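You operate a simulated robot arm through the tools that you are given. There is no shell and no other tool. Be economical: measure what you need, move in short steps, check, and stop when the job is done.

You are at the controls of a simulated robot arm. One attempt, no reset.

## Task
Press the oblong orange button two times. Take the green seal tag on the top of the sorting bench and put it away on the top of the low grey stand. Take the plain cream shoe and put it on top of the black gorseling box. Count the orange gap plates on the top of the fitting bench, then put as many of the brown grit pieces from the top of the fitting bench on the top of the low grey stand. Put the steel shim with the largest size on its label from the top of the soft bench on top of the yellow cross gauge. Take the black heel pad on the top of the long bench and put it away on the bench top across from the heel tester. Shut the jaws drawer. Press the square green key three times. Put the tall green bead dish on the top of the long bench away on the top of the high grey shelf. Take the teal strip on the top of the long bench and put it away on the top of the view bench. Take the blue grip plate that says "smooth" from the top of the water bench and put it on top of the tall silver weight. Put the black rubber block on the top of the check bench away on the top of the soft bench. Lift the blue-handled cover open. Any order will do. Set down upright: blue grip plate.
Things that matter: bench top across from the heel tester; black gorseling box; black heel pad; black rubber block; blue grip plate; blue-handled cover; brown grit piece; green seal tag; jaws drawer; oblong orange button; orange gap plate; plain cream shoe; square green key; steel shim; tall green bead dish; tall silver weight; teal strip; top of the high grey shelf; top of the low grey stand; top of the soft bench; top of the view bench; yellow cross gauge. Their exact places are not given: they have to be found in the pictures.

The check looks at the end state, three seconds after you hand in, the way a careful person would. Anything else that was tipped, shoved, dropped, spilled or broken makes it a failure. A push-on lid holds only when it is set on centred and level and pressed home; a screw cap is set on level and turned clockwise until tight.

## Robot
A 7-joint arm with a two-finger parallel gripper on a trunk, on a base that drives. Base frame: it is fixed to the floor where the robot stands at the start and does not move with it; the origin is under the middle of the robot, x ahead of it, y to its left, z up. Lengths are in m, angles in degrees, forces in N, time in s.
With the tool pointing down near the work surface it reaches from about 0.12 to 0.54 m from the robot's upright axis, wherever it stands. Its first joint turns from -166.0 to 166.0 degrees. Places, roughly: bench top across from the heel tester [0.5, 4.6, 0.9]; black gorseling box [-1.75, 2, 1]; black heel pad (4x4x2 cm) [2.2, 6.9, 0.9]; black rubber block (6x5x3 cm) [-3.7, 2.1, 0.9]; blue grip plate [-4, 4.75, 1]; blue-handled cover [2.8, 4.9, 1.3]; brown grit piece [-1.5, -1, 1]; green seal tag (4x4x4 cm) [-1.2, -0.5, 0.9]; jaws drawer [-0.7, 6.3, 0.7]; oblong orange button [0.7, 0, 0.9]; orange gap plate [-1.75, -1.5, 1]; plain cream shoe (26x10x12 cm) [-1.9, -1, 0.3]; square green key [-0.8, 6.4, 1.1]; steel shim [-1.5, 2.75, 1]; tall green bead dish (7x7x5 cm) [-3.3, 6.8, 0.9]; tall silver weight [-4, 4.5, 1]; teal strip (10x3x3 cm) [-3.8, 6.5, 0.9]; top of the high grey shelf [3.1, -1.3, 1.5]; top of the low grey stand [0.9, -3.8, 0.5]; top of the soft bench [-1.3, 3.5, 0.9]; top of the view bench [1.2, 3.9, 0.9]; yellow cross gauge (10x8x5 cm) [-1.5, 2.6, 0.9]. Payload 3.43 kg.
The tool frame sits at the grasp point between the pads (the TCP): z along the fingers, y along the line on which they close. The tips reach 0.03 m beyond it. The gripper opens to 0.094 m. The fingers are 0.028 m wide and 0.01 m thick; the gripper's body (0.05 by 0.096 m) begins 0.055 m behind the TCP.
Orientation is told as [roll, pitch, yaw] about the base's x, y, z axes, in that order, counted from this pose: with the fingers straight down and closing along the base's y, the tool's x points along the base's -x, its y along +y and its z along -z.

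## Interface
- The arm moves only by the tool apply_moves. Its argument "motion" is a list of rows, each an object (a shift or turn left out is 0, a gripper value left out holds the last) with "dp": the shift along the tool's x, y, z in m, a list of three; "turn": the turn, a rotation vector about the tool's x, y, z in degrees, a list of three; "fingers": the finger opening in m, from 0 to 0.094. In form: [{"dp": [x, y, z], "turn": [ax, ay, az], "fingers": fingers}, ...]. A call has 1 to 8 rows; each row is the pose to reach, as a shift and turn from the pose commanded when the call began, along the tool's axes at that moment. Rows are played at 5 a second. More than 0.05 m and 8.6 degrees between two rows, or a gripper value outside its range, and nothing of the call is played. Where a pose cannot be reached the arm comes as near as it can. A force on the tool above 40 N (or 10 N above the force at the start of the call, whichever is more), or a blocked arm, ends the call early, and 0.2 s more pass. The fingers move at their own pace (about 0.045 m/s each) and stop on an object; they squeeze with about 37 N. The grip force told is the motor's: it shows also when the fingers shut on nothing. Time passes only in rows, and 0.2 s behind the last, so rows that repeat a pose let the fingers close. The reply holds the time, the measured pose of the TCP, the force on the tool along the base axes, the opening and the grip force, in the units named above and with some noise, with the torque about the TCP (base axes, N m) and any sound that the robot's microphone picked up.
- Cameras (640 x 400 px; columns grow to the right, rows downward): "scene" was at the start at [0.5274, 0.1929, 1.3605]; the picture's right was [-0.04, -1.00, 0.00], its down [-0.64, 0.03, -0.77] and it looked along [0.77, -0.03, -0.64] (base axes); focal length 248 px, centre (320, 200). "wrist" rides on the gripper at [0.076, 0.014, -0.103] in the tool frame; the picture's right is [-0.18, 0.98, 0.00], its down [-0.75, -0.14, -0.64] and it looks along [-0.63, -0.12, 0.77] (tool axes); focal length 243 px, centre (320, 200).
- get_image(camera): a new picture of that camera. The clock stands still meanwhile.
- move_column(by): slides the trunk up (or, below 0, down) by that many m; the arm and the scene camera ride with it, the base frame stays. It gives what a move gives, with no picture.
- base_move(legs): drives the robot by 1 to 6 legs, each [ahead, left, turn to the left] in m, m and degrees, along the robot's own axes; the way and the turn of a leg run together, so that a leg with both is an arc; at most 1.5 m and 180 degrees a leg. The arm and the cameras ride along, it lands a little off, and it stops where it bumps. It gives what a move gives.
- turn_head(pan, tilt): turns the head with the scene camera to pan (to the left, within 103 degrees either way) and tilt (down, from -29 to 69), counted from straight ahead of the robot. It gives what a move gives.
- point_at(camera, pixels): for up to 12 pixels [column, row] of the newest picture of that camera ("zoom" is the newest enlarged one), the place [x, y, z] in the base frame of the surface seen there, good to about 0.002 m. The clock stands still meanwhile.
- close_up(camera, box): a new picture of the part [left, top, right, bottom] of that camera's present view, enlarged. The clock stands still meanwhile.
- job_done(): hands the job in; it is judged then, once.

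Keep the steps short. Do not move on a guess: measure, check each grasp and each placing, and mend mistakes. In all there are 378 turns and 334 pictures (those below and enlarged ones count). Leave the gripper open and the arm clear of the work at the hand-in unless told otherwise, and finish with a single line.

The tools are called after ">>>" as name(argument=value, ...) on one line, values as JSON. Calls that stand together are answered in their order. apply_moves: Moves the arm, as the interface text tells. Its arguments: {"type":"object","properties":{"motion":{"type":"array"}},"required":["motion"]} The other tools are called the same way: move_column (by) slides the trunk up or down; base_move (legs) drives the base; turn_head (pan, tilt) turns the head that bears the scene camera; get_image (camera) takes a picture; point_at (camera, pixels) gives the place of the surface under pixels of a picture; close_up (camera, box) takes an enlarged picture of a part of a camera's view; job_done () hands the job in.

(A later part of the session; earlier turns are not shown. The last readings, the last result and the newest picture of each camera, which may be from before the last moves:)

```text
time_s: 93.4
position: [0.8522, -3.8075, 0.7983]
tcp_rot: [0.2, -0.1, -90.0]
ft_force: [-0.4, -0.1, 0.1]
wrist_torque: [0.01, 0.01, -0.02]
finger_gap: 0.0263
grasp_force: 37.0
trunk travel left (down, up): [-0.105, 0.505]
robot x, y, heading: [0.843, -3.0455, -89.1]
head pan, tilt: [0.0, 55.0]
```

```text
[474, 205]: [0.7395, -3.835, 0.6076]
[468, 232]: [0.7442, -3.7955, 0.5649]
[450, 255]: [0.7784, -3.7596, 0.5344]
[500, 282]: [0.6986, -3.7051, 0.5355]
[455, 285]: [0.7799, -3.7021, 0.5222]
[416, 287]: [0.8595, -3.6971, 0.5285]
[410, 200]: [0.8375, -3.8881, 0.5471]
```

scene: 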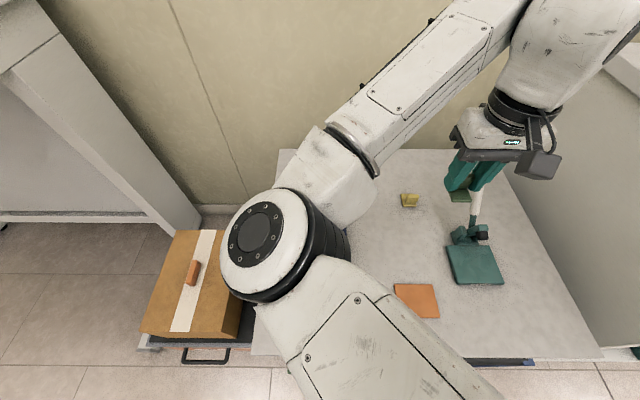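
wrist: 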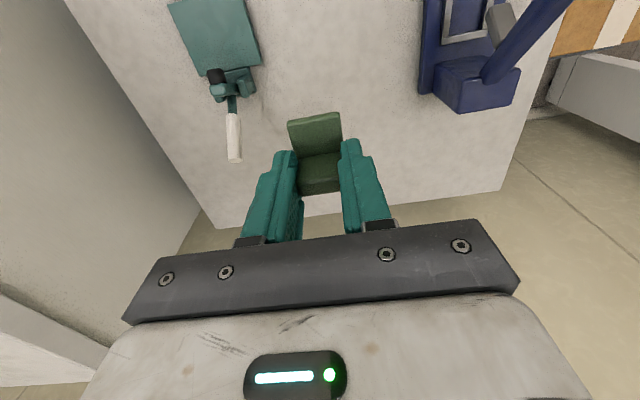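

>>> point_at(camera="wrist", pixels=[[424, 40], [422, 88], [435, 92], [470, 110], [508, 100], [500, 70], [530, 40], [560, 5], [545, 25], [600, 30]])

>>> turn_head(pan=0, tilt=40)

>>> close_up(camera="wrist", box=[400, 0, 640, 150])

```text
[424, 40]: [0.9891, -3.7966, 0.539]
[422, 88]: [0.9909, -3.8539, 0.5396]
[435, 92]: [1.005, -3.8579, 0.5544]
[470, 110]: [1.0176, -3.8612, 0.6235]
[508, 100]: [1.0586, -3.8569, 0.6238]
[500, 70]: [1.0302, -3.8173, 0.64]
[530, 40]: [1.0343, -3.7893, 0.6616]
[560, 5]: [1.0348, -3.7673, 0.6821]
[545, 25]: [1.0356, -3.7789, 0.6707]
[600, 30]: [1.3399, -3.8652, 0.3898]
```

```text
time_s: 94.2
position: [0.8527, -3.808, 0.7982]
tcp_rot: [0.1, -0.2, -90.1]
ft_force: [0.0, 0.5, -0.5]
wrist_torque: [-0.03, -0.01, 0.02]
finger_gap: 0.0264
grasp_force: 37.0
trunk travel left (down, up): [-0.105, 0.505]
robot x, y, heading: [0.8436, -3.0427, -89.4]
head pan, tilt: [0.0, 40.0]
```

```text
2.67 times, centred on (520, 75) of wrist
```

zoom: 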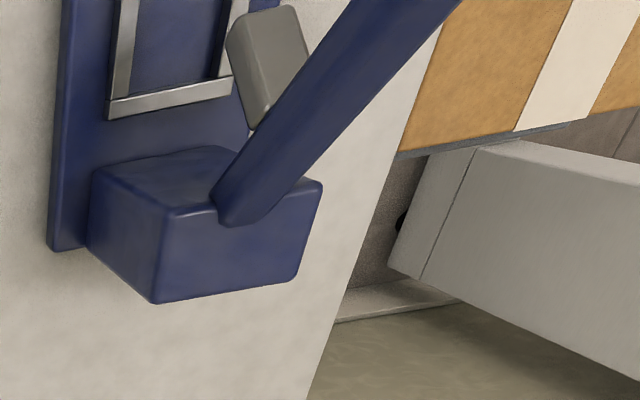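

The blue tool is unmoved. Safer to place near the stand's front edge, right of the lever: spot (0.77,-3.645) between the orange tag and the stamp. I back up 0.14 and shift right 0.1.

>>> base_move(legs=[[-0.14, -0.1, 0]])

>>> get_image(camera="scene")

>>> get_image(camera="wrist")

```text
time_s: 95.7
position: [0.7485, -3.6668, 0.7982]
tcp_rot: [0.2, -0.1, -90.0]
ft_force: [-0.9, -0.1, 0.9]
wrist_torque: [-0.01, 0.0, 0.01]
finger_gap: 0.0263
grasp_force: 37.4
trunk travel left (down, up): [-0.105, 0.505]
robot x, y, heading: [0.7402, -2.9054, -89.3]
head pan, tilt: [0.0, 40.0]
```

```text
301 pictures are left
```

scene: 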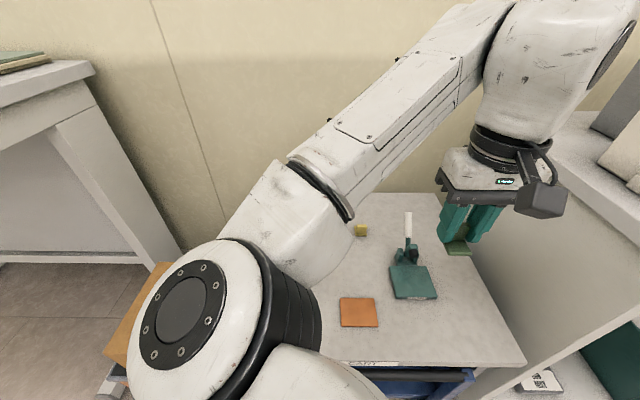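

```text
300 pictures are left
```

wrist: 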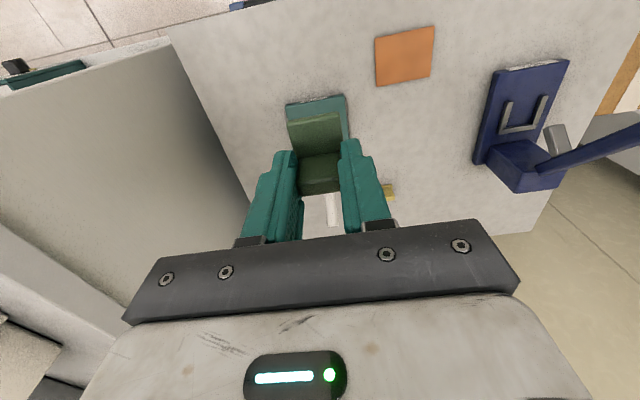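

>>> point_at(camera="scene", pixels=[[240, 250], [180, 310], [300, 270], [340, 240], [420, 80], [290, 220], [330, 200], [345, 300], [375, 300], [345, 322], [392, 295]])

```text
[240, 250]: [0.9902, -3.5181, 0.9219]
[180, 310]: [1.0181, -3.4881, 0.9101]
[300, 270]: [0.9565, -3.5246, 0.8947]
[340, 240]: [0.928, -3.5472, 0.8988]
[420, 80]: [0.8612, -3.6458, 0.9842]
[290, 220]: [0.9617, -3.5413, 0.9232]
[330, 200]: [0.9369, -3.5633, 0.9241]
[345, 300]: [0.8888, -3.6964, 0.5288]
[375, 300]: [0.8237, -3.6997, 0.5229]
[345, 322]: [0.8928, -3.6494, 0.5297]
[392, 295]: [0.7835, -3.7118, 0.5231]
```

The elbow is close to the lever end; I back up another 0.1 and right 0.06 so the arm stretches out in front instead.

>>> base_move(legs=[[-0.1, -0.06, 0]])

>>> apply_moves(motion=[{"dp": [-0.02, 0.03, 0]}, {"dp": [-0.04, 0.06, 0.02]}, {"dp": [-0.07, 0.075, 0.05]}, {"dp": [-0.078, 0.085, 0.09]}])

>>> get_image(camera="scene")

```text
time_s: 96.9
position: [0.6869, -3.5671, 0.7977]
tcp_rot: [0.1, -0.1, -90.2]
ft_force: [0.6, 0.9, 0.4]
wrist_torque: [-0.01, 0.0, 0.0]
finger_gap: 0.0265
grasp_force: 36.8
trunk travel left (down, up): [-0.105, 0.505]
robot x, y, heading: [0.6765, -2.7998, -89.5]
head pan, tilt: [0.0, 40.0]
```

```text
time_s: 97.9
position: [0.7709, -3.645, 0.708]
tcp_rot: [0.3, -0.1, -90.2]
ft_force: [0.5, 0.6, -0.3]
wrist_torque: [-0.03, 0.0, 0.0]
finger_gap: 0.0264
grasp_force: 36.5
trunk travel left (down, up): [-0.105, 0.505]
robot x, y, heading: [0.6833, -2.8021, -89.7]
head pan, tilt: [0.0, 40.0]
```

```text
299 pictures are left
```

scene: 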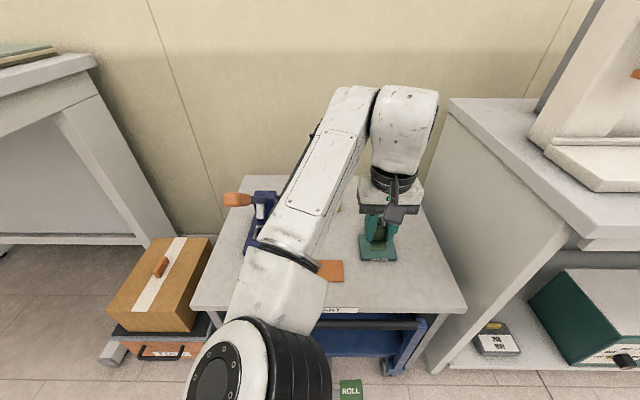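

>>> point_at(camera="scene", pixels=[[232, 198], [245, 198], [262, 205], [255, 230], [378, 240], [362, 255], [395, 255], [330, 270], [310, 230], [290, 280]])

>>> close_up(camera="scene", box=[180, 160, 460, 335])

```text
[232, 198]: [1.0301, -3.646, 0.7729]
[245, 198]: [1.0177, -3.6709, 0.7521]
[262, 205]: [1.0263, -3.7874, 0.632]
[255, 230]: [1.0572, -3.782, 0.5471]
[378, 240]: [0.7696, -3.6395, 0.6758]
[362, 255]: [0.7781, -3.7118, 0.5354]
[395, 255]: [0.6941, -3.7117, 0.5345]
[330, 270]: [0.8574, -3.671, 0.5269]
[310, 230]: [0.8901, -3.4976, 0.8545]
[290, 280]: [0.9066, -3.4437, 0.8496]
```

```text
2.29 times, centred on (320, 248) of scene
```

zoom: 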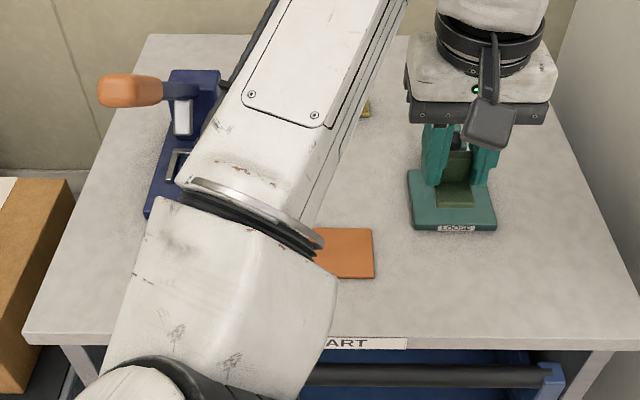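

The lever is intact and the forearm is clear. Descend and set the tag down.

>>> apply_moves(motion=[{"dp": [0, 0, 0.04]}, {"dp": [0, 0, 0.08]}, {"dp": [0, 0, 0.12]}, {"dp": [0, 0, 0.138]}, {"dp": [0, 0, 0.142]}])

```text
time_s: 99.1
position: [0.7714, -3.6435, 0.5686]
tcp_rot: [0.2, -0.1, -90.3]
ft_force: [0.7, 0.6, -0.5]
wrist_torque: [0.01, -0.01, -0.01]
finger_gap: 0.0264
grasp_force: 36.9
trunk travel left (down, up): [-0.105, 0.505]
robot x, y, heading: [0.6806, -2.8028, -89.7]
head pan, tilt: [0.0, 40.0]
```

>>> apply_moves(motion=[{"dp": [0, 0, 0.004]}, {"dp": [0, 0, 0.004], "fingers": 0.045}, {"dp": [0, 0, 0.004]}, {"dp": [0, 0, 0.004]}, {"dp": [0, 0, -0.03]}, {"dp": [0, 0, -0.07]}, {"dp": [0, 0, -0.11]}, {"dp": [0, 0, -0.15]}])

>>> get_image(camera="wrist")

```text
time_s: 100.9
position: [0.769, -3.6443, 0.7197]
tcp_rot: [0.2, 0.1, -90.2]
ft_force: [0.3, 0.0, 0.5]
wrist_torque: [-0.01, 0.0, 0.03]
finger_gap: 0.045
grasp_force: 0.1
trunk travel left (down, up): [-0.105, 0.505]
robot x, y, heading: [0.6848, -2.8016, -89.6]
head pan, tilt: [0.0, 40.0]
```

```text
297 pictures are left
```

wrist: 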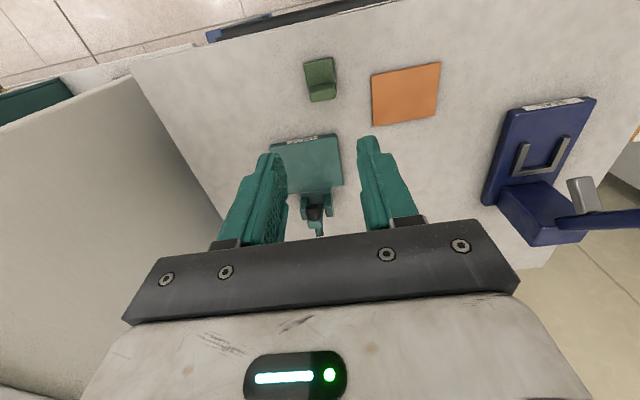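

Tag stands well on the stand. Raise the trunk, and look west along the south aisle for the way to the fitting bench's west side.

>>> move_column(by=0.42)

>>> apply_moves(motion=[{"dp": [0.03, -0.02, -0.02]}, {"dp": [0.06, -0.04, -0.04]}, {"dp": [0.09, -0.06, -0.06]}])

>>> base_move(legs=[[0, 0, -90], [0.7, 0, 0]])

>>> turn_head(pan=-20, tilt=25)

>>> get_image(camera="scene")

```text
refused: 0.42 is not a number from -0.4 to 0.4
```

```text
time_s: 101.7
position: [0.7073, -3.5534, 0.7789]
tcp_rot: [0.2, 0.0, -90.2]
ft_force: [0.8, 0.3, 0.2]
wrist_torque: [0.0, 0.0, -0.02]
finger_gap: 0.0451
grasp_force: 0.0
trunk travel left (down, up): [-0.105, 0.505]
robot x, y, heading: [0.676, -2.7977, -89.5]
head pan, tilt: [0.0, 40.0]
```

```text
time_s: 109.5
position: [-0.7759, -2.7919, 0.7786]
tcp_rot: [0.2, 0.0, 178.1]
ft_force: [-0.5, -0.3, -0.2]
wrist_torque: [0.0, -0.01, 0.02]
finger_gap: 0.0451
grasp_force: 0.0
trunk travel left (down, up): [-0.105, 0.505]
robot x, y, heading: [-0.0209, -2.786, 178.5]
head pan, tilt: [0.0, 40.0]
```

```text
time_s: 110.3
position: [-0.7775, -2.7909, 0.779]
tcp_rot: [0.2, -0.1, 178.2]
ft_force: [0.0, -0.3, 0.4]
wrist_torque: [-0.01, 0.01, 0.03]
finger_gap: 0.0448
grasp_force: 0.1
trunk travel left (down, up): [-0.105, 0.505]
robot x, y, heading: [-0.0244, -2.7908, 178.6]
head pan, tilt: [-20.0, 25.0]
```

```text
296 pictures are left
```

scene: 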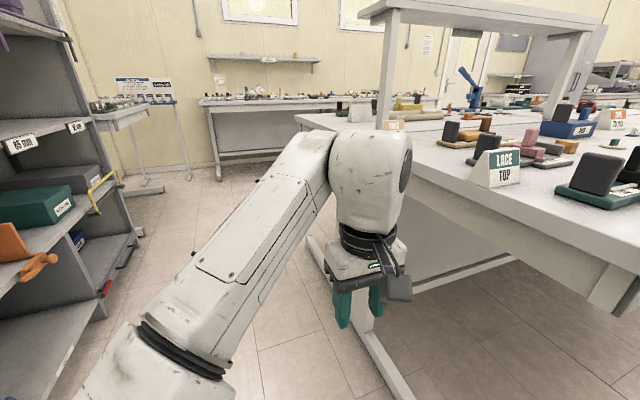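

No bump, fortunately. Raise the trunk now and measure the passage west.

>>> move_column(by=0.4)

>>> get_image(camera="scene")

>>> point_at(camera="scene", pixels=[[105, 318], [140, 262], [600, 310], [390, 390], [315, 240], [215, 180], [150, 190], [300, 120], [130, 110], [520, 60]])

```text
time_s: 114.1
position: [-0.7776, -2.7916, 1.1789]
tcp_rot: [0.2, -0.1, 178.0]
ft_force: [0.1, 0.3, -0.3]
wrist_torque: [0.02, 0.01, 0.01]
finger_gap: 0.0451
grasp_force: 0.0
trunk travel left (down, up): [-0.505, 0.105]
robot x, y, heading: [-0.0272, -2.7872, 179.0]
head pan, tilt: [-20.0, 25.0]
```

```text
295 pictures are left
```

scene: 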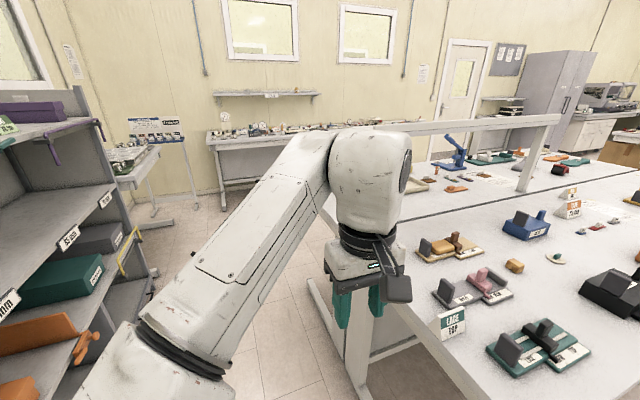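

```text
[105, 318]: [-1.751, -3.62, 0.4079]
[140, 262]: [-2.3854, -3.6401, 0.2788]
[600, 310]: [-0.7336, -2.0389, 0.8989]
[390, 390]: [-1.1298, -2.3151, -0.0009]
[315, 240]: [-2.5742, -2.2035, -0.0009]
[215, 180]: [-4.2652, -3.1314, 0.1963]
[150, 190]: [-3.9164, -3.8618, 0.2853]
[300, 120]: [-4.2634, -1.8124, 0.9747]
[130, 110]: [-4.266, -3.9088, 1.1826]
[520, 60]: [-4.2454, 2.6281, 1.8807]
```

The aisle y≈-2.8 is open, and there's wide space west of the fitting bench. Drive around to (-2.75,-1.0) facing east.

>>> base_move(legs=[[1.4, 0, 0], [1.35, 0, 0], [0, 0, -90], [1.5, 0, 0], [0.25, 0, 0], [0, 0, -90]])

>>> turn_head(pan=0, tilt=30)

>>> get_image(camera="scene")

```text
time_s: 121.1
position: [-2.1864, -2.7421, 1.1779]
tcp_rot: [0.2, -0.1, 174.4]
ft_force: [-0.3, 0.0, 0.2]
wrist_torque: [0.0, 0.02, 0.0]
finger_gap: 0.0452
grasp_force: 0.0
trunk travel left (down, up): [-0.505, 0.105]
robot x, y, heading: [-1.436, -2.785, 175.2]
head pan, tilt: [-20.0, 25.0]
stopped in leg 1: the robot was blocked; the commanded pose is now the measured one
```

```text
time_s: 121.9
position: [-2.1862, -2.7423, 1.1787]
tcp_rot: [0.2, -0.1, 174.5]
ft_force: [0.2, -0.1, 0.8]
wrist_torque: [0.0, 0.01, 0.01]
finger_gap: 0.0449
grasp_force: 0.1
trunk travel left (down, up): [-0.505, 0.105]
robot x, y, heading: [-1.4296, -2.7839, 175.6]
head pan, tilt: [0.0, 30.0]
```

```text
294 pictures are left
```

scene: 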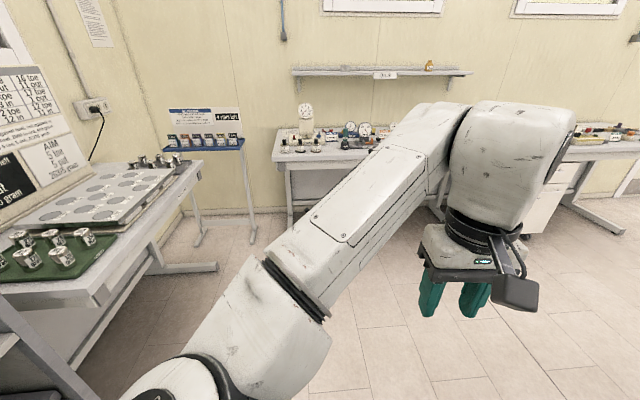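

It bumped something near the end of leg 1. I look down both sides.

>>> turn_head(pan=100, tilt=50)

>>> get_image(camera="scene")

>>> turn_head(pan=-75, tilt=50)

>>> get_image(camera="scene")

```text
time_s: 123.7
position: [-2.1855, -2.7423, 1.1785]
tcp_rot: [0.2, 0.0, 174.5]
ft_force: [0.6, -0.2, 0.4]
wrist_torque: [0.0, 0.01, 0.01]
finger_gap: 0.0449
grasp_force: 0.0
trunk travel left (down, up): [-0.505, 0.105]
robot x, y, heading: [-1.4335, -2.784, 175.0]
head pan, tilt: [100.0, 50.0]
```

```text
293 pictures are left
```

scene: 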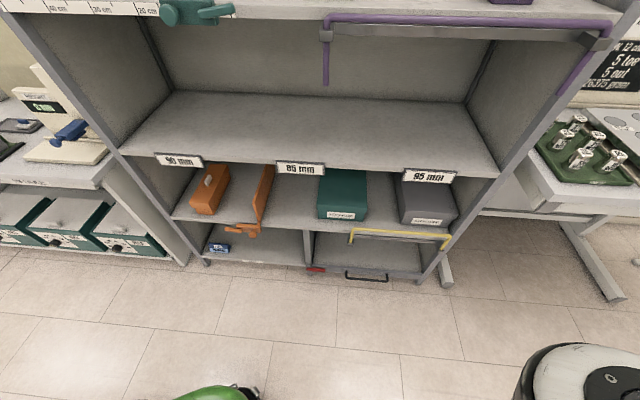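

```text
time_s: 126.3
position: [-2.1865, -2.7421, 1.1792]
tcp_rot: [0.2, -0.1, 174.5]
ft_force: [-0.5, -0.6, 0.1]
wrist_torque: [-0.03, -0.01, -0.06]
finger_gap: 0.0452
grasp_force: 0.1
trunk travel left (down, up): [-0.505, 0.105]
robot x, y, heading: [-1.4334, -2.785, 175.3]
head pan, tilt: [-75.0, 50.0]
```

```text
292 pictures are left
```

scene: 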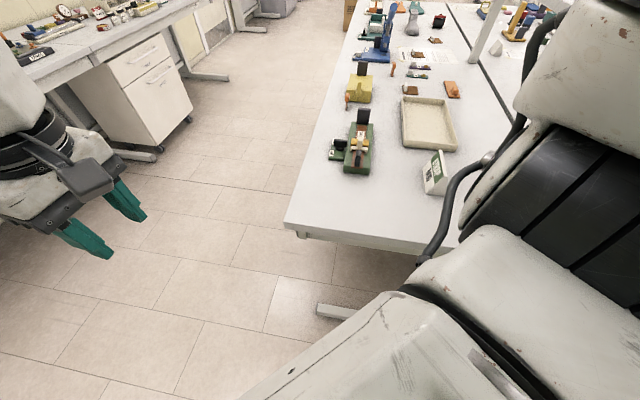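

>>> point_at(camera="scene", pixels=[[320, 308], [340, 318], [350, 300], [287, 228], [360, 240], [453, 88], [412, 92], [412, 70], [437, 40], [430, 105], [340, 130], [140, 150]])

>>> close_up(camera="scene", box=[320, 0, 560, 150])

```text
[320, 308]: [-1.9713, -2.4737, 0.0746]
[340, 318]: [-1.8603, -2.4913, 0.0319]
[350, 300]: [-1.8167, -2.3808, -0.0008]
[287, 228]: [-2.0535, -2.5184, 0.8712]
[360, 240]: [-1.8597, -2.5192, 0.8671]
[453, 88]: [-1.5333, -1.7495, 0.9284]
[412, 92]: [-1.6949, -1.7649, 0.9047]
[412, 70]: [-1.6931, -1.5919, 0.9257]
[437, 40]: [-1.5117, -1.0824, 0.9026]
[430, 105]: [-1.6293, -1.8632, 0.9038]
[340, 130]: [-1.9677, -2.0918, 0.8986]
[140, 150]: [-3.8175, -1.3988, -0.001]
```

```text
2.67 times, centred on (440, 75) of scene
```

zoom: 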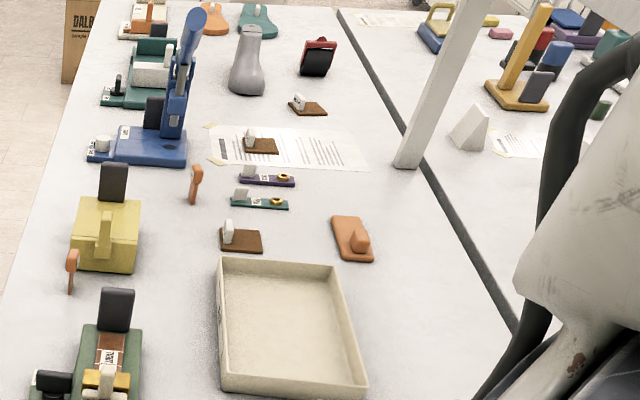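

The bench foot at y≈-2.47 was touched by the base's right side. I go around it with more room.

>>> base_move(legs=[[0, 0.15, 4], [1.32, 0, 0], [0, 0, -90], [1.5, 0, 0], [0.3, 0, 0], [0, 0, -90]])

>>> turn_head(pan=0, tilt=35)

>>> get_image(camera="scene")

```text
time_s: 150.5
position: [-2.0092, -1.157, 1.1794]
tcp_rot: [0.2, -0.1, -5.0]
ft_force: [-0.1, -0.1, -0.2]
wrist_torque: [0.02, 0.01, 0.01]
finger_gap: 0.045
grasp_force: 0.1
trunk travel left (down, up): [-0.505, 0.105]
robot x, y, heading: [-2.762, -1.1244, -4.3]
head pan, tilt: [-75.0, 50.0]
```

```text
time_s: 152.0
position: [-2.0091, -1.1569, 1.1789]
tcp_rot: [0.2, -0.2, -5.0]
ft_force: [0.2, -0.2, 0.1]
wrist_torque: [0.04, -0.01, 0.03]
finger_gap: 0.0448
grasp_force: 0.0
trunk travel left (down, up): [-0.505, 0.105]
robot x, y, heading: [-2.7576, -1.1224, -4.1]
head pan, tilt: [0.0, 35.0]
```

```text
290 pictures are left
```

scene: 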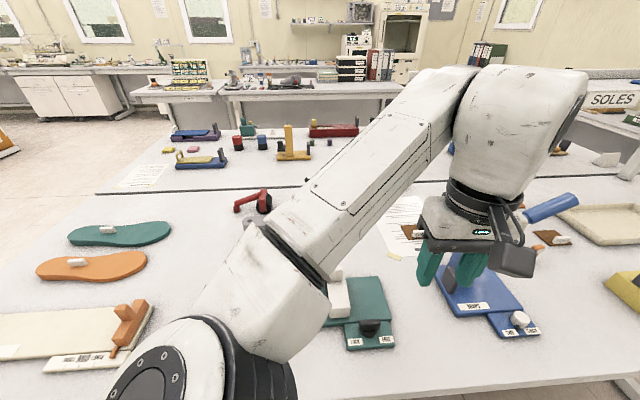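

>>> get_image(camera="wrist")

>>> turn_head(pan=-45, tilt=35)

>>> get_image(camera="scene")

```text
289 pictures are left
```

wrist: 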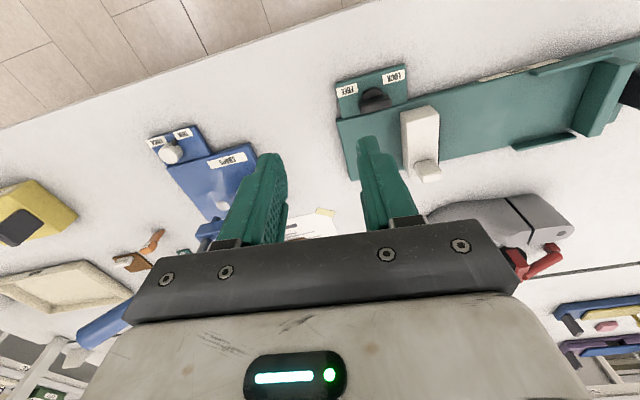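

```text
time_s: 153.1
position: [-2.0079, -1.1561, 1.1783]
tcp_rot: [0.1, -0.2, -5.0]
ft_force: [0.7, -0.2, -1.4]
wrist_torque: [0.02, -0.02, 0.0]
finger_gap: 0.0446
grasp_force: 0.0
trunk travel left (down, up): [-0.505, 0.105]
robot x, y, heading: [-2.7598, -1.1203, -4.5]
head pan, tilt: [-45.0, 35.0]
```

```text
288 pictures are left
```

scene: 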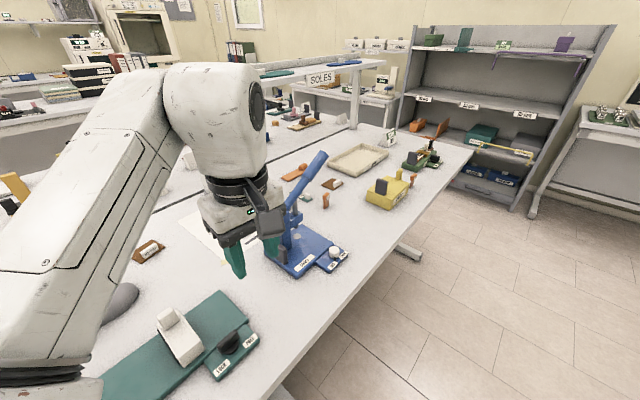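

>>> close_up(camera="scene", box=[250, 90, 470, 230])

>>> close_up(camera="scene", box=[80, 180, 400, 380])

```text
2.86 times, centred on (360, 160) of scene
```

zoom: 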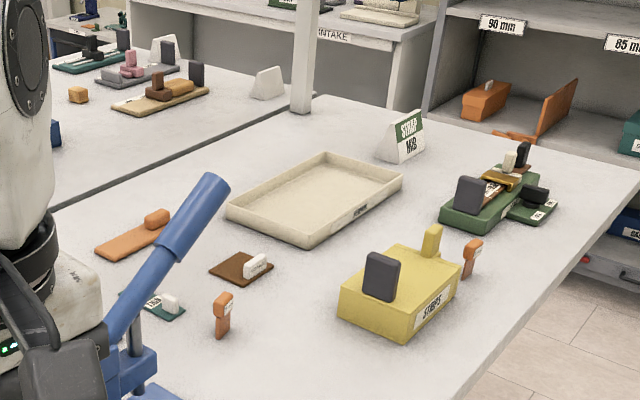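

```text
2.00 times, centred on (240, 280) of scene
```

zoom: 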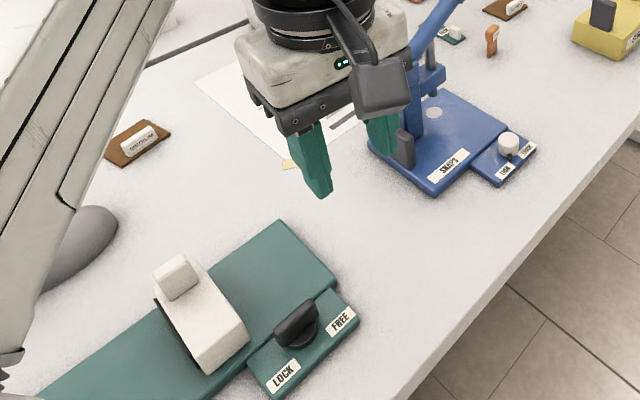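

>>> close_up(camera="scene", box=[310, 180, 340, 215])

>>> close_up(camera="scene", box=[400, 165, 430, 195])

>>> close_up(camera="scene", box=[275, 155, 350, 205])

>>> point_at(camera="scene", pixels=[[327, 198], [411, 179], [293, 175], [304, 166], [332, 184], [148, 250], [306, 195], [320, 158]])

```text
11.43 times, centred on (325, 198) of scene
```

zoom: 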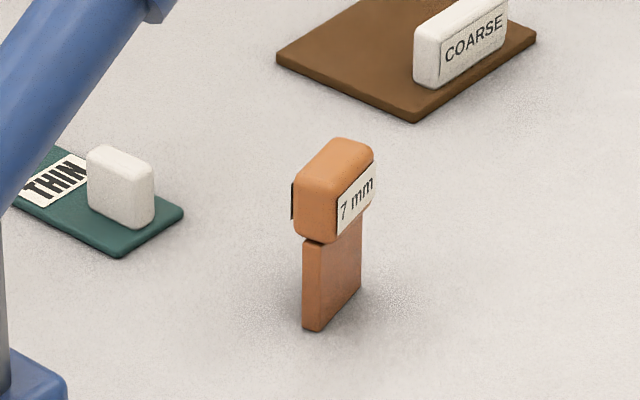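

```text
13.33 times, centred on (415, 180) of scene
```

zoom: 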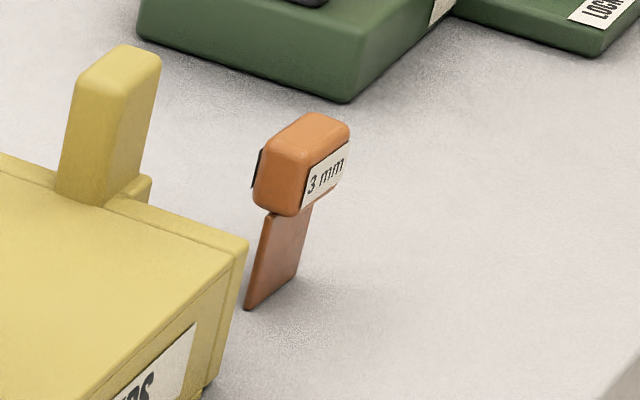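

```text
8.00 times, centred on (312, 180) of scene
```

zoom: 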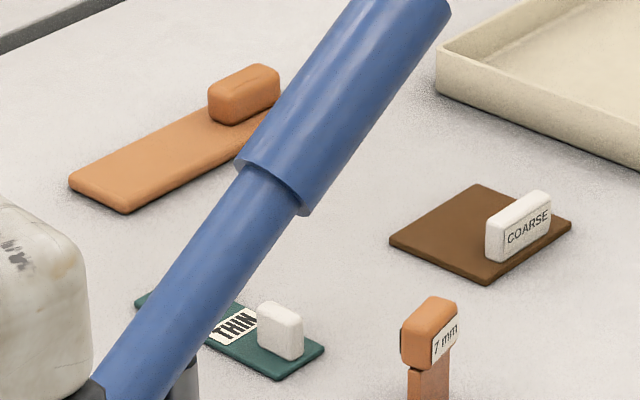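

```text
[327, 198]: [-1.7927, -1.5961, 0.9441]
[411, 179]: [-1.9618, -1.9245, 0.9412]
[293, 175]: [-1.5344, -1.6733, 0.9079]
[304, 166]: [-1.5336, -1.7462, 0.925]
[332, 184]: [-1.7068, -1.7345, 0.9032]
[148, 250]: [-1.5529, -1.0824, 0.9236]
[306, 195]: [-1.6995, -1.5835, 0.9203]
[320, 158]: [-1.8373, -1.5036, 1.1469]
```

So far two upright orange gap plates ("7 mm", "3 mm") and brown grits. I'll move in for a closer look at the middle area: strafe left 0.1, ahead 0.38.

>>> base_move(legs=[[0, 0.12, 4], [0.36, 0, 0]])

>>> get_image(camera="wrist")

>>> turn_head(pan=-30, tilt=45)

>>> get_image(camera="scene")

```text
time_s: 156.3
position: [-1.6357, -0.9889, 1.1786]
tcp_rot: [0.2, -0.1, -1.3]
ft_force: [-0.7, 0.0, -0.6]
wrist_torque: [-0.01, 0.01, 0.02]
finger_gap: 0.045
grasp_force: 0.1
trunk travel left (down, up): [-0.505, 0.105]
robot x, y, heading: [-2.3907, -1.0065, -0.8]
head pan, tilt: [-45.0, 35.0]
```

```text
282 pictures are left
```

wrist: 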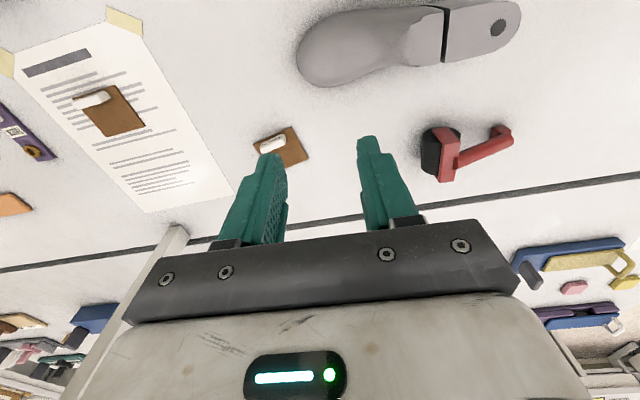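

```text
time_s: 157.0
position: [-1.6361, -0.9911, 1.1786]
tcp_rot: [0.3, -0.1, -1.3]
ft_force: [-0.3, 0.3, -0.3]
wrist_torque: [-0.01, -0.03, 0.0]
finger_gap: 0.045
grasp_force: 0.1
trunk travel left (down, up): [-0.505, 0.105]
robot x, y, heading: [-2.3932, -1.0028, -0.5]
head pan, tilt: [-30.0, 45.0]
```

```text
281 pictures are left
```

scene: 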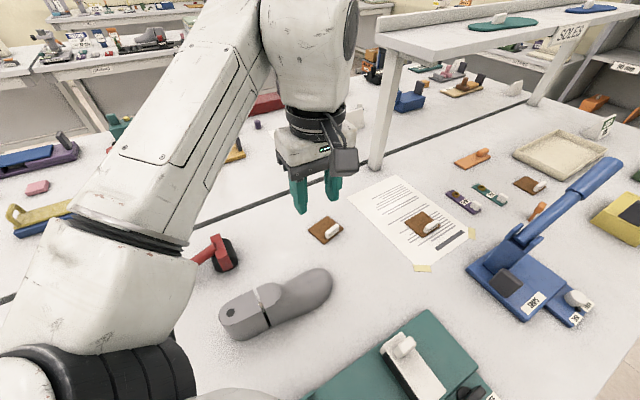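

>>> close_up(camera="scene", box=[340, 130, 640, 330])

>>> point_at(camera="scene", pixels=[[326, 230], [333, 230], [420, 222], [375, 165], [370, 60], [395, 62], [500, 50], [230, 255], [330, 280], [443, 272], [300, 195], [398, 345]])

>>> close_up(camera="scene", box=[296, 205, 356, 250])

```text
2.00 times, centred on (490, 230) of scene
```

zoom: 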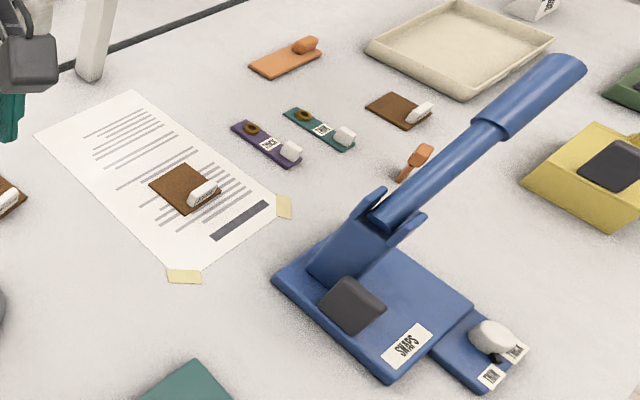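

```text
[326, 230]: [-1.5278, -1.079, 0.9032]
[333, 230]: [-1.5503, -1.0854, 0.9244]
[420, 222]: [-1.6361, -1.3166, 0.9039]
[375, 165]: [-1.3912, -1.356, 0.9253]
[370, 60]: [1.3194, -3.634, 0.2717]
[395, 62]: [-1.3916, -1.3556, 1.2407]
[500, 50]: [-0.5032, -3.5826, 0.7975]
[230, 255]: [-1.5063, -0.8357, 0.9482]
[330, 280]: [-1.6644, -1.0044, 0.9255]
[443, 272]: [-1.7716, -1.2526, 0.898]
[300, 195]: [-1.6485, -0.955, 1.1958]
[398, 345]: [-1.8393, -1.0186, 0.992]
```

```text
8.89 times, centred on (326, 228) of scene
```

zoom: 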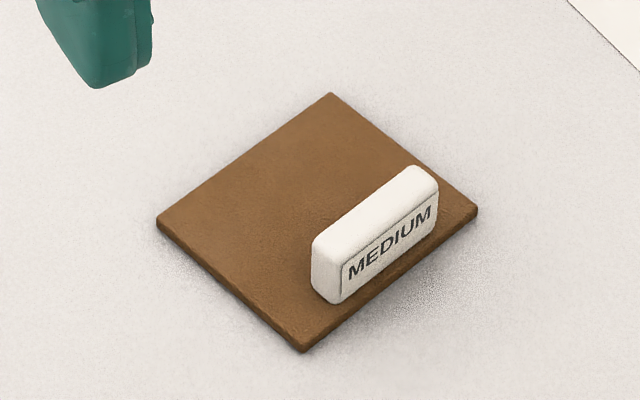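

>>> point_at(camera="zoom", pixels=[[370, 210], [322, 240], [425, 178], [345, 250], [410, 205], [330, 98], [165, 226], [300, 343], [470, 214], [355, 200], [390, 230]])

>>> close_up(camera="wrist", box=[240, 110, 320, 180])

```text
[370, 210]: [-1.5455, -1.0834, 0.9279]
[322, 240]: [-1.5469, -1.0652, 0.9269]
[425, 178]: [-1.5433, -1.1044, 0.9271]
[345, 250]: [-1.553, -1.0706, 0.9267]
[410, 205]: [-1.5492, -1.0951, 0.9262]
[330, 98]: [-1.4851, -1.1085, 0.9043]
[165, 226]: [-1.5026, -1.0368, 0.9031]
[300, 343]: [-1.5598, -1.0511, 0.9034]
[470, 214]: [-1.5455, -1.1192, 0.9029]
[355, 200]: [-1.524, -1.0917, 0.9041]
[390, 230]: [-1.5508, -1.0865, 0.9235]
```

```text
5.71 times, centred on (280, 145) of wrist
```

zoom: 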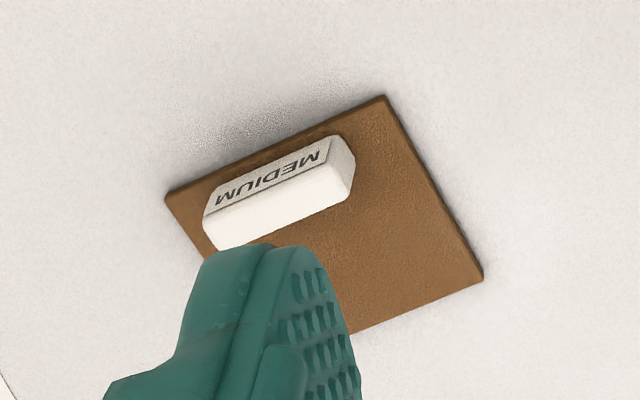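

Two gap plates counted so far; the "MEDIUM" grit is at (-1.549,-1.084) with its handle ridge turned about 12° from y. I move above it, turning 13°.

>>> apply_moves(motion=[{"dp": [-0.02, -0.02, 0.03], "turn": [0, 0, -6.5], "fingers": 0.07}, {"dp": [-0.04, -0.04, 0.06], "turn": [0, 0, -13]}, {"dp": [-0.06, -0.06, 0.09], "turn": [0, 0, -13]}, {"dp": [-0.08, -0.08, 0.12], "turn": [0, 0, -13]}, {"dp": [-0.089, -0.091, 0.15], "turn": [0, 0, -13]}, {"dp": [-0.089, -0.091, 0.18], "turn": [0, 0, -13]}])

>>> get_image(camera="wrist")

```text
time_s: 158.4
position: [-1.5461, -1.084, 0.9987]
tcp_rot: [0.2, -0.2, 11.7]
ft_force: [-0.5, -0.7, -0.1]
wrist_torque: [-0.02, 0.0, -0.01]
finger_gap: 0.0699
grasp_force: 0.0
trunk travel left (down, up): [-0.505, 0.105]
robot x, y, heading: [-2.3881, -1.0064, -0.7]
head pan, tilt: [-30.0, 45.0]
```

```text
277 pictures are left
```

wrist: 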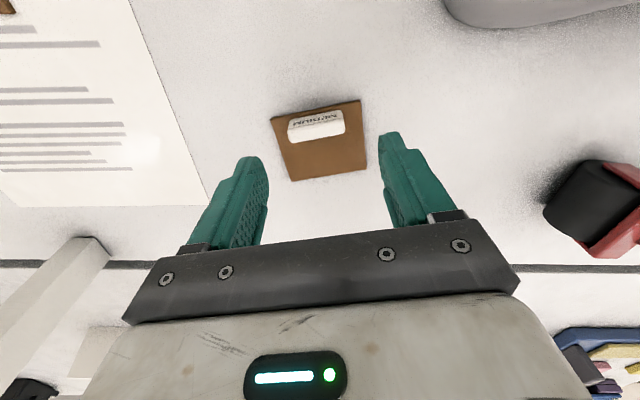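

>>> point_at(camera="wrist", pixels=[[316, 128], [290, 133], [343, 120], [305, 138], [342, 132]])

```text
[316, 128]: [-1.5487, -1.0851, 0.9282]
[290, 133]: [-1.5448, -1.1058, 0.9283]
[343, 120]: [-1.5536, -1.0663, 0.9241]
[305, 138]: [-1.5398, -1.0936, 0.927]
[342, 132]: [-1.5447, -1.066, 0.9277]
```

Centred. Descend 0.060 and close.

>>> apply_moves(motion=[{"dp": [0.0, -0.0015, 0.03]}, {"dp": [0.0, -0.0015, 0.052]}, {"dp": [0.0, -0.0015, 0.06]}, {"dp": [0.0, -0.0015, 0.06], "fingers": 0.0}, {"dp": [0.0, -0.0015, 0.06]}, {"dp": [0.0, -0.0015, 0.06]}, {"dp": [0.0, -0.0015, 0.06]}])

>>> apply_moves(motion=[{"dp": [0, 0, -0.04]}, {"dp": [0, 0, -0.08]}, {"dp": [0, 0, -0.12]}, {"dp": [0, 0, -0.16]}, {"dp": [0.03, 0, -0.19]}])

>>> get_image(camera="wrist")

```text
time_s: 160.0
position: [-1.5459, -1.0843, 0.9391]
tcp_rot: [0.2, -0.1, 11.7]
ft_force: [0.0, -0.3, -0.2]
wrist_torque: [0.0, 0.0, 0.03]
finger_gap: 0.0427
grasp_force: 37.3
trunk travel left (down, up): [-0.505, 0.105]
robot x, y, heading: [-2.3889, -1.0033, -0.4]
head pan, tilt: [-30.0, 45.0]
```

```text
time_s: 161.2
position: [-1.5796, -1.0898, 1.1268]
tcp_rot: [0.2, -0.1, 11.8]
ft_force: [-0.4, -1.1, -0.4]
wrist_torque: [0.01, 0.04, 0.0]
finger_gap: 0.0428
grasp_force: 36.8
trunk travel left (down, up): [-0.505, 0.105]
robot x, y, heading: [-2.3884, -1.0058, -0.6]
head pan, tilt: [-30.0, 45.0]
```

```text
276 pictures are left
```

wrist: 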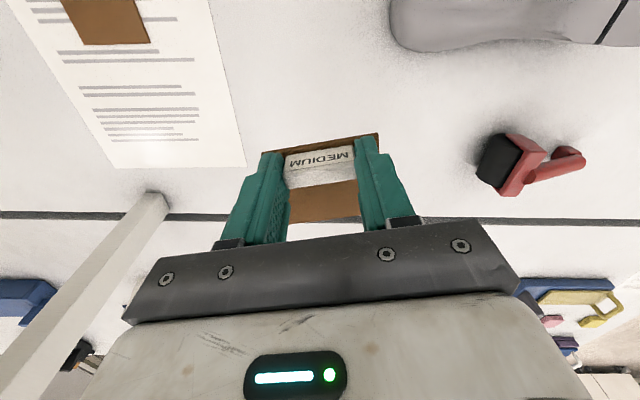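

Grit held. I back out, strafe south past the bench, and drive east along y≈-2.95 to the stand.

>>> base_move(legs=[[-0.56, 0, 0], [0, -1.5, 0], [0, -0.47, 0], [1.5, 0, 0]])

```text
time_s: 181.2
position: [-0.6372, -3.145, 1.1257]
tcp_rot: [0.2, -0.2, 9.4]
ft_force: [0.9, 0.4, -0.6]
wrist_torque: [0.04, 0.03, 0.0]
finger_gap: 0.0428
grasp_force: 36.9
trunk travel left (down, up): [-0.505, 0.105]
robot x, y, heading: [-1.4432, -3.0267, -2.9]
head pan, tilt: [-30.0, 45.0]
```

>>> base_move(legs=[[0, 0.05, 3], [1.3, 0, 0], [0.53, 0, 0], [0, 0, -50]])

>>> turn_head(pan=0, tilt=45)

>>> get_image(camera="scene")

```text
time_s: 193.2
position: [0.8533, -3.6188, 1.1261]
tcp_rot: [0.2, -0.2, -37.3]
ft_force: [-0.5, 0.7, 0.0]
wrist_torque: [0.01, 0.02, 0.0]
finger_gap: 0.0425
grasp_force: 37.0
trunk travel left (down, up): [-0.505, 0.105]
robot x, y, heading: [0.3894, -2.9479, -49.6]
head pan, tilt: [-30.0, 45.0]
```

```text
time_s: 194.2
position: [0.8529, -3.6171, 1.1267]
tcp_rot: [0.3, -0.1, -37.3]
ft_force: [-0.9, 0.6, 0.2]
wrist_torque: [0.02, 0.05, 0.08]
finger_gap: 0.0422
grasp_force: 36.7
trunk travel left (down, up): [-0.505, 0.105]
robot x, y, heading: [0.3906, -2.9468, -49.8]
head pan, tilt: [0.0, 45.0]
```

```text
275 pictures are left
```

scene: 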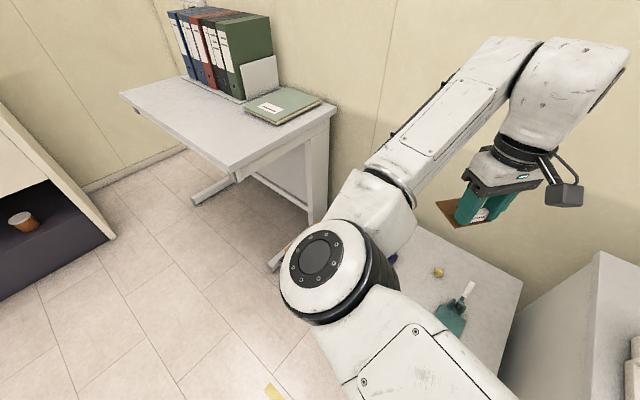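

>>> point_at(camera="scene", pixels=[[320, 255], [395, 210], [395, 290], [430, 150], [440, 272], [350, 215], [395, 258]])

>>> get_image(camera="wrist")

```text
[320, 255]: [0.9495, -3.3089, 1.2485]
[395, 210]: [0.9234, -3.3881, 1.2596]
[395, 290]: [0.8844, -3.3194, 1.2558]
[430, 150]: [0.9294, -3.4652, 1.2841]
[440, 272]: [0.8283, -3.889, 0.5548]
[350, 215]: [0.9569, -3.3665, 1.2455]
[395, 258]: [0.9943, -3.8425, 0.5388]
```

```text
274 pictures are left
```

wrist: 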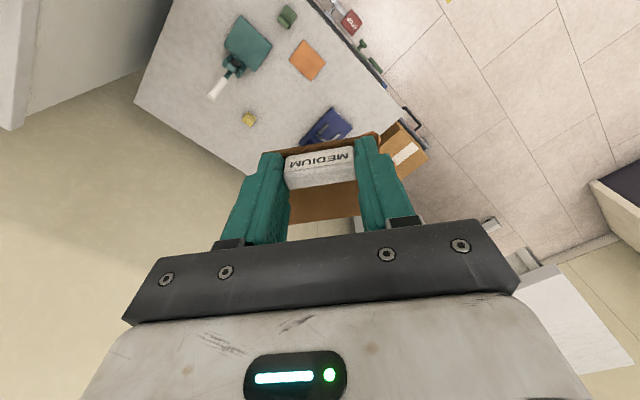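

Elbow stays clear of the lever if I keep this heading. Reposition base by (-0.03,-0.2) and lower the trunk.

>>> base_move(legs=[[0.128, -0.151, 0]])

>>> move_column(by=-0.36)

>>> get_image(camera="scene")

>>> get_image(camera="wrist")

```text
time_s: 195.8
position: [0.8202, -3.815, 1.1262]
tcp_rot: [0.2, -0.1, -37.4]
ft_force: [-0.4, -0.6, -0.1]
wrist_torque: [-0.01, 0.01, 0.01]
finger_gap: 0.0425
grasp_force: 36.7
trunk travel left (down, up): [-0.505, 0.105]
robot x, y, heading: [0.3581, -3.1424, -49.8]
head pan, tilt: [0.0, 45.0]
```

```text
time_s: 199.2
position: [0.8202, -3.8151, 0.7662]
tcp_rot: [0.2, -0.2, -37.4]
ft_force: [-0.2, -0.3, 0.6]
wrist_torque: [-0.03, -0.03, 0.01]
finger_gap: 0.0426
grasp_force: 37.5
trunk travel left (down, up): [-0.145, 0.465]
robot x, y, heading: [0.3484, -3.1458, -49.5]
head pan, tilt: [0.0, 45.0]
```

```text
273 pictures are left
```

scene: 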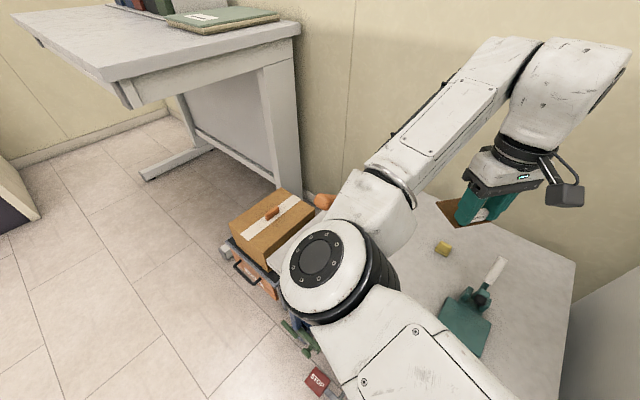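

```text
272 pictures are left
```

wrist: 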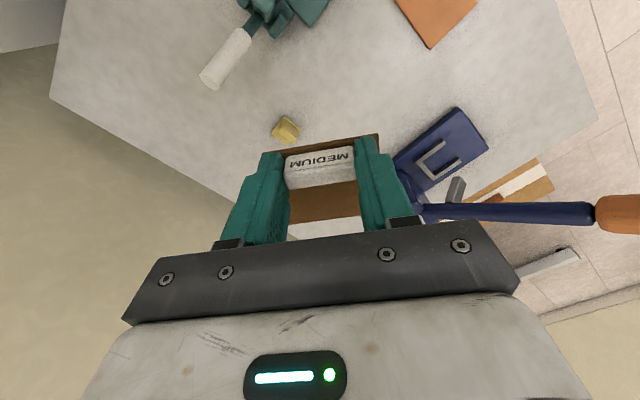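

>>> point_at(camera="scene", pixels=[[325, 200], [338, 195], [350, 190], [395, 215], [375, 190], [340, 240], [300, 235], [445, 120]])

```text
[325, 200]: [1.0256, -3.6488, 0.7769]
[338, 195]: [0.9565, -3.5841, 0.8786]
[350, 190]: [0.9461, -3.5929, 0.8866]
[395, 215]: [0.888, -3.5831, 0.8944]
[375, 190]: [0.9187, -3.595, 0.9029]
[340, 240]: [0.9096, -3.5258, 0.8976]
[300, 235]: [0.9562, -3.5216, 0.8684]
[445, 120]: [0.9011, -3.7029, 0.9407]
```

The elbow would pass near the lever at that spot. Better: right column of the stand beside the cabinet. I measure the cabinet side.

>>> point_at(camera="scene", pixels=[[600, 330], [630, 290], [575, 265], [560, 370], [620, 350], [440, 248], [500, 380]])

>>> point_at(camera="wrist", pixels=[[20, 30], [60, 60], [50, 95], [150, 20], [225, 60]])

```text
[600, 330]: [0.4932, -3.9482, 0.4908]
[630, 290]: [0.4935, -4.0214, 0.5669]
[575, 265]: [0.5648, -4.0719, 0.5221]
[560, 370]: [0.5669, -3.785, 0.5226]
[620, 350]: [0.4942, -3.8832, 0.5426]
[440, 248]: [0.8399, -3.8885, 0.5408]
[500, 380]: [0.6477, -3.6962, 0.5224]
```

```text
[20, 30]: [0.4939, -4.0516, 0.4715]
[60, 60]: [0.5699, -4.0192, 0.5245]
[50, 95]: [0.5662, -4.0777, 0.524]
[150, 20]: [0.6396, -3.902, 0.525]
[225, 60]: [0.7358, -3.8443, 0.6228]
```

Cabinet face is x=0.494, so TCP x 0.635 is fine. I raise the trunk, reposition to (0.60,-2.95) and turn to face -y.

>>> move_column(by=0.3)

>>> base_move(legs=[[0.013, 0.317, 0], [0, 0, -40.5]])

>>> get_image(camera="wrist")

```text
time_s: 202.2
position: [0.8201, -3.8155, 1.0661]
tcp_rot: [0.2, -0.1, -37.4]
ft_force: [0.6, -0.2, -0.8]
wrist_torque: [-0.01, -0.01, 0.01]
finger_gap: 0.0425
grasp_force: 37.3
trunk travel left (down, up): [-0.445, 0.165]
robot x, y, heading: [0.3563, -3.1501, -49.8]
head pan, tilt: [0.0, 45.0]
```

```text
time_s: 206.3
position: [0.5329, -3.7586, 1.067]
tcp_rot: [0.3, -0.2, -77.6]
ft_force: [-0.1, -0.3, -0.5]
wrist_torque: [0.03, 0.02, 0.05]
finger_gap: 0.0426
grasp_force: 37.2
trunk travel left (down, up): [-0.445, 0.165]
robot x, y, heading: [0.6084, -2.9475, -90.0]
head pan, tilt: [0.0, 45.0]
```

```text
271 pictures are left
```

wrist: 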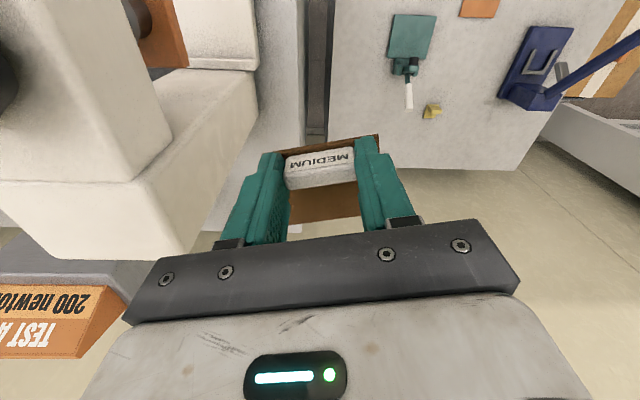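

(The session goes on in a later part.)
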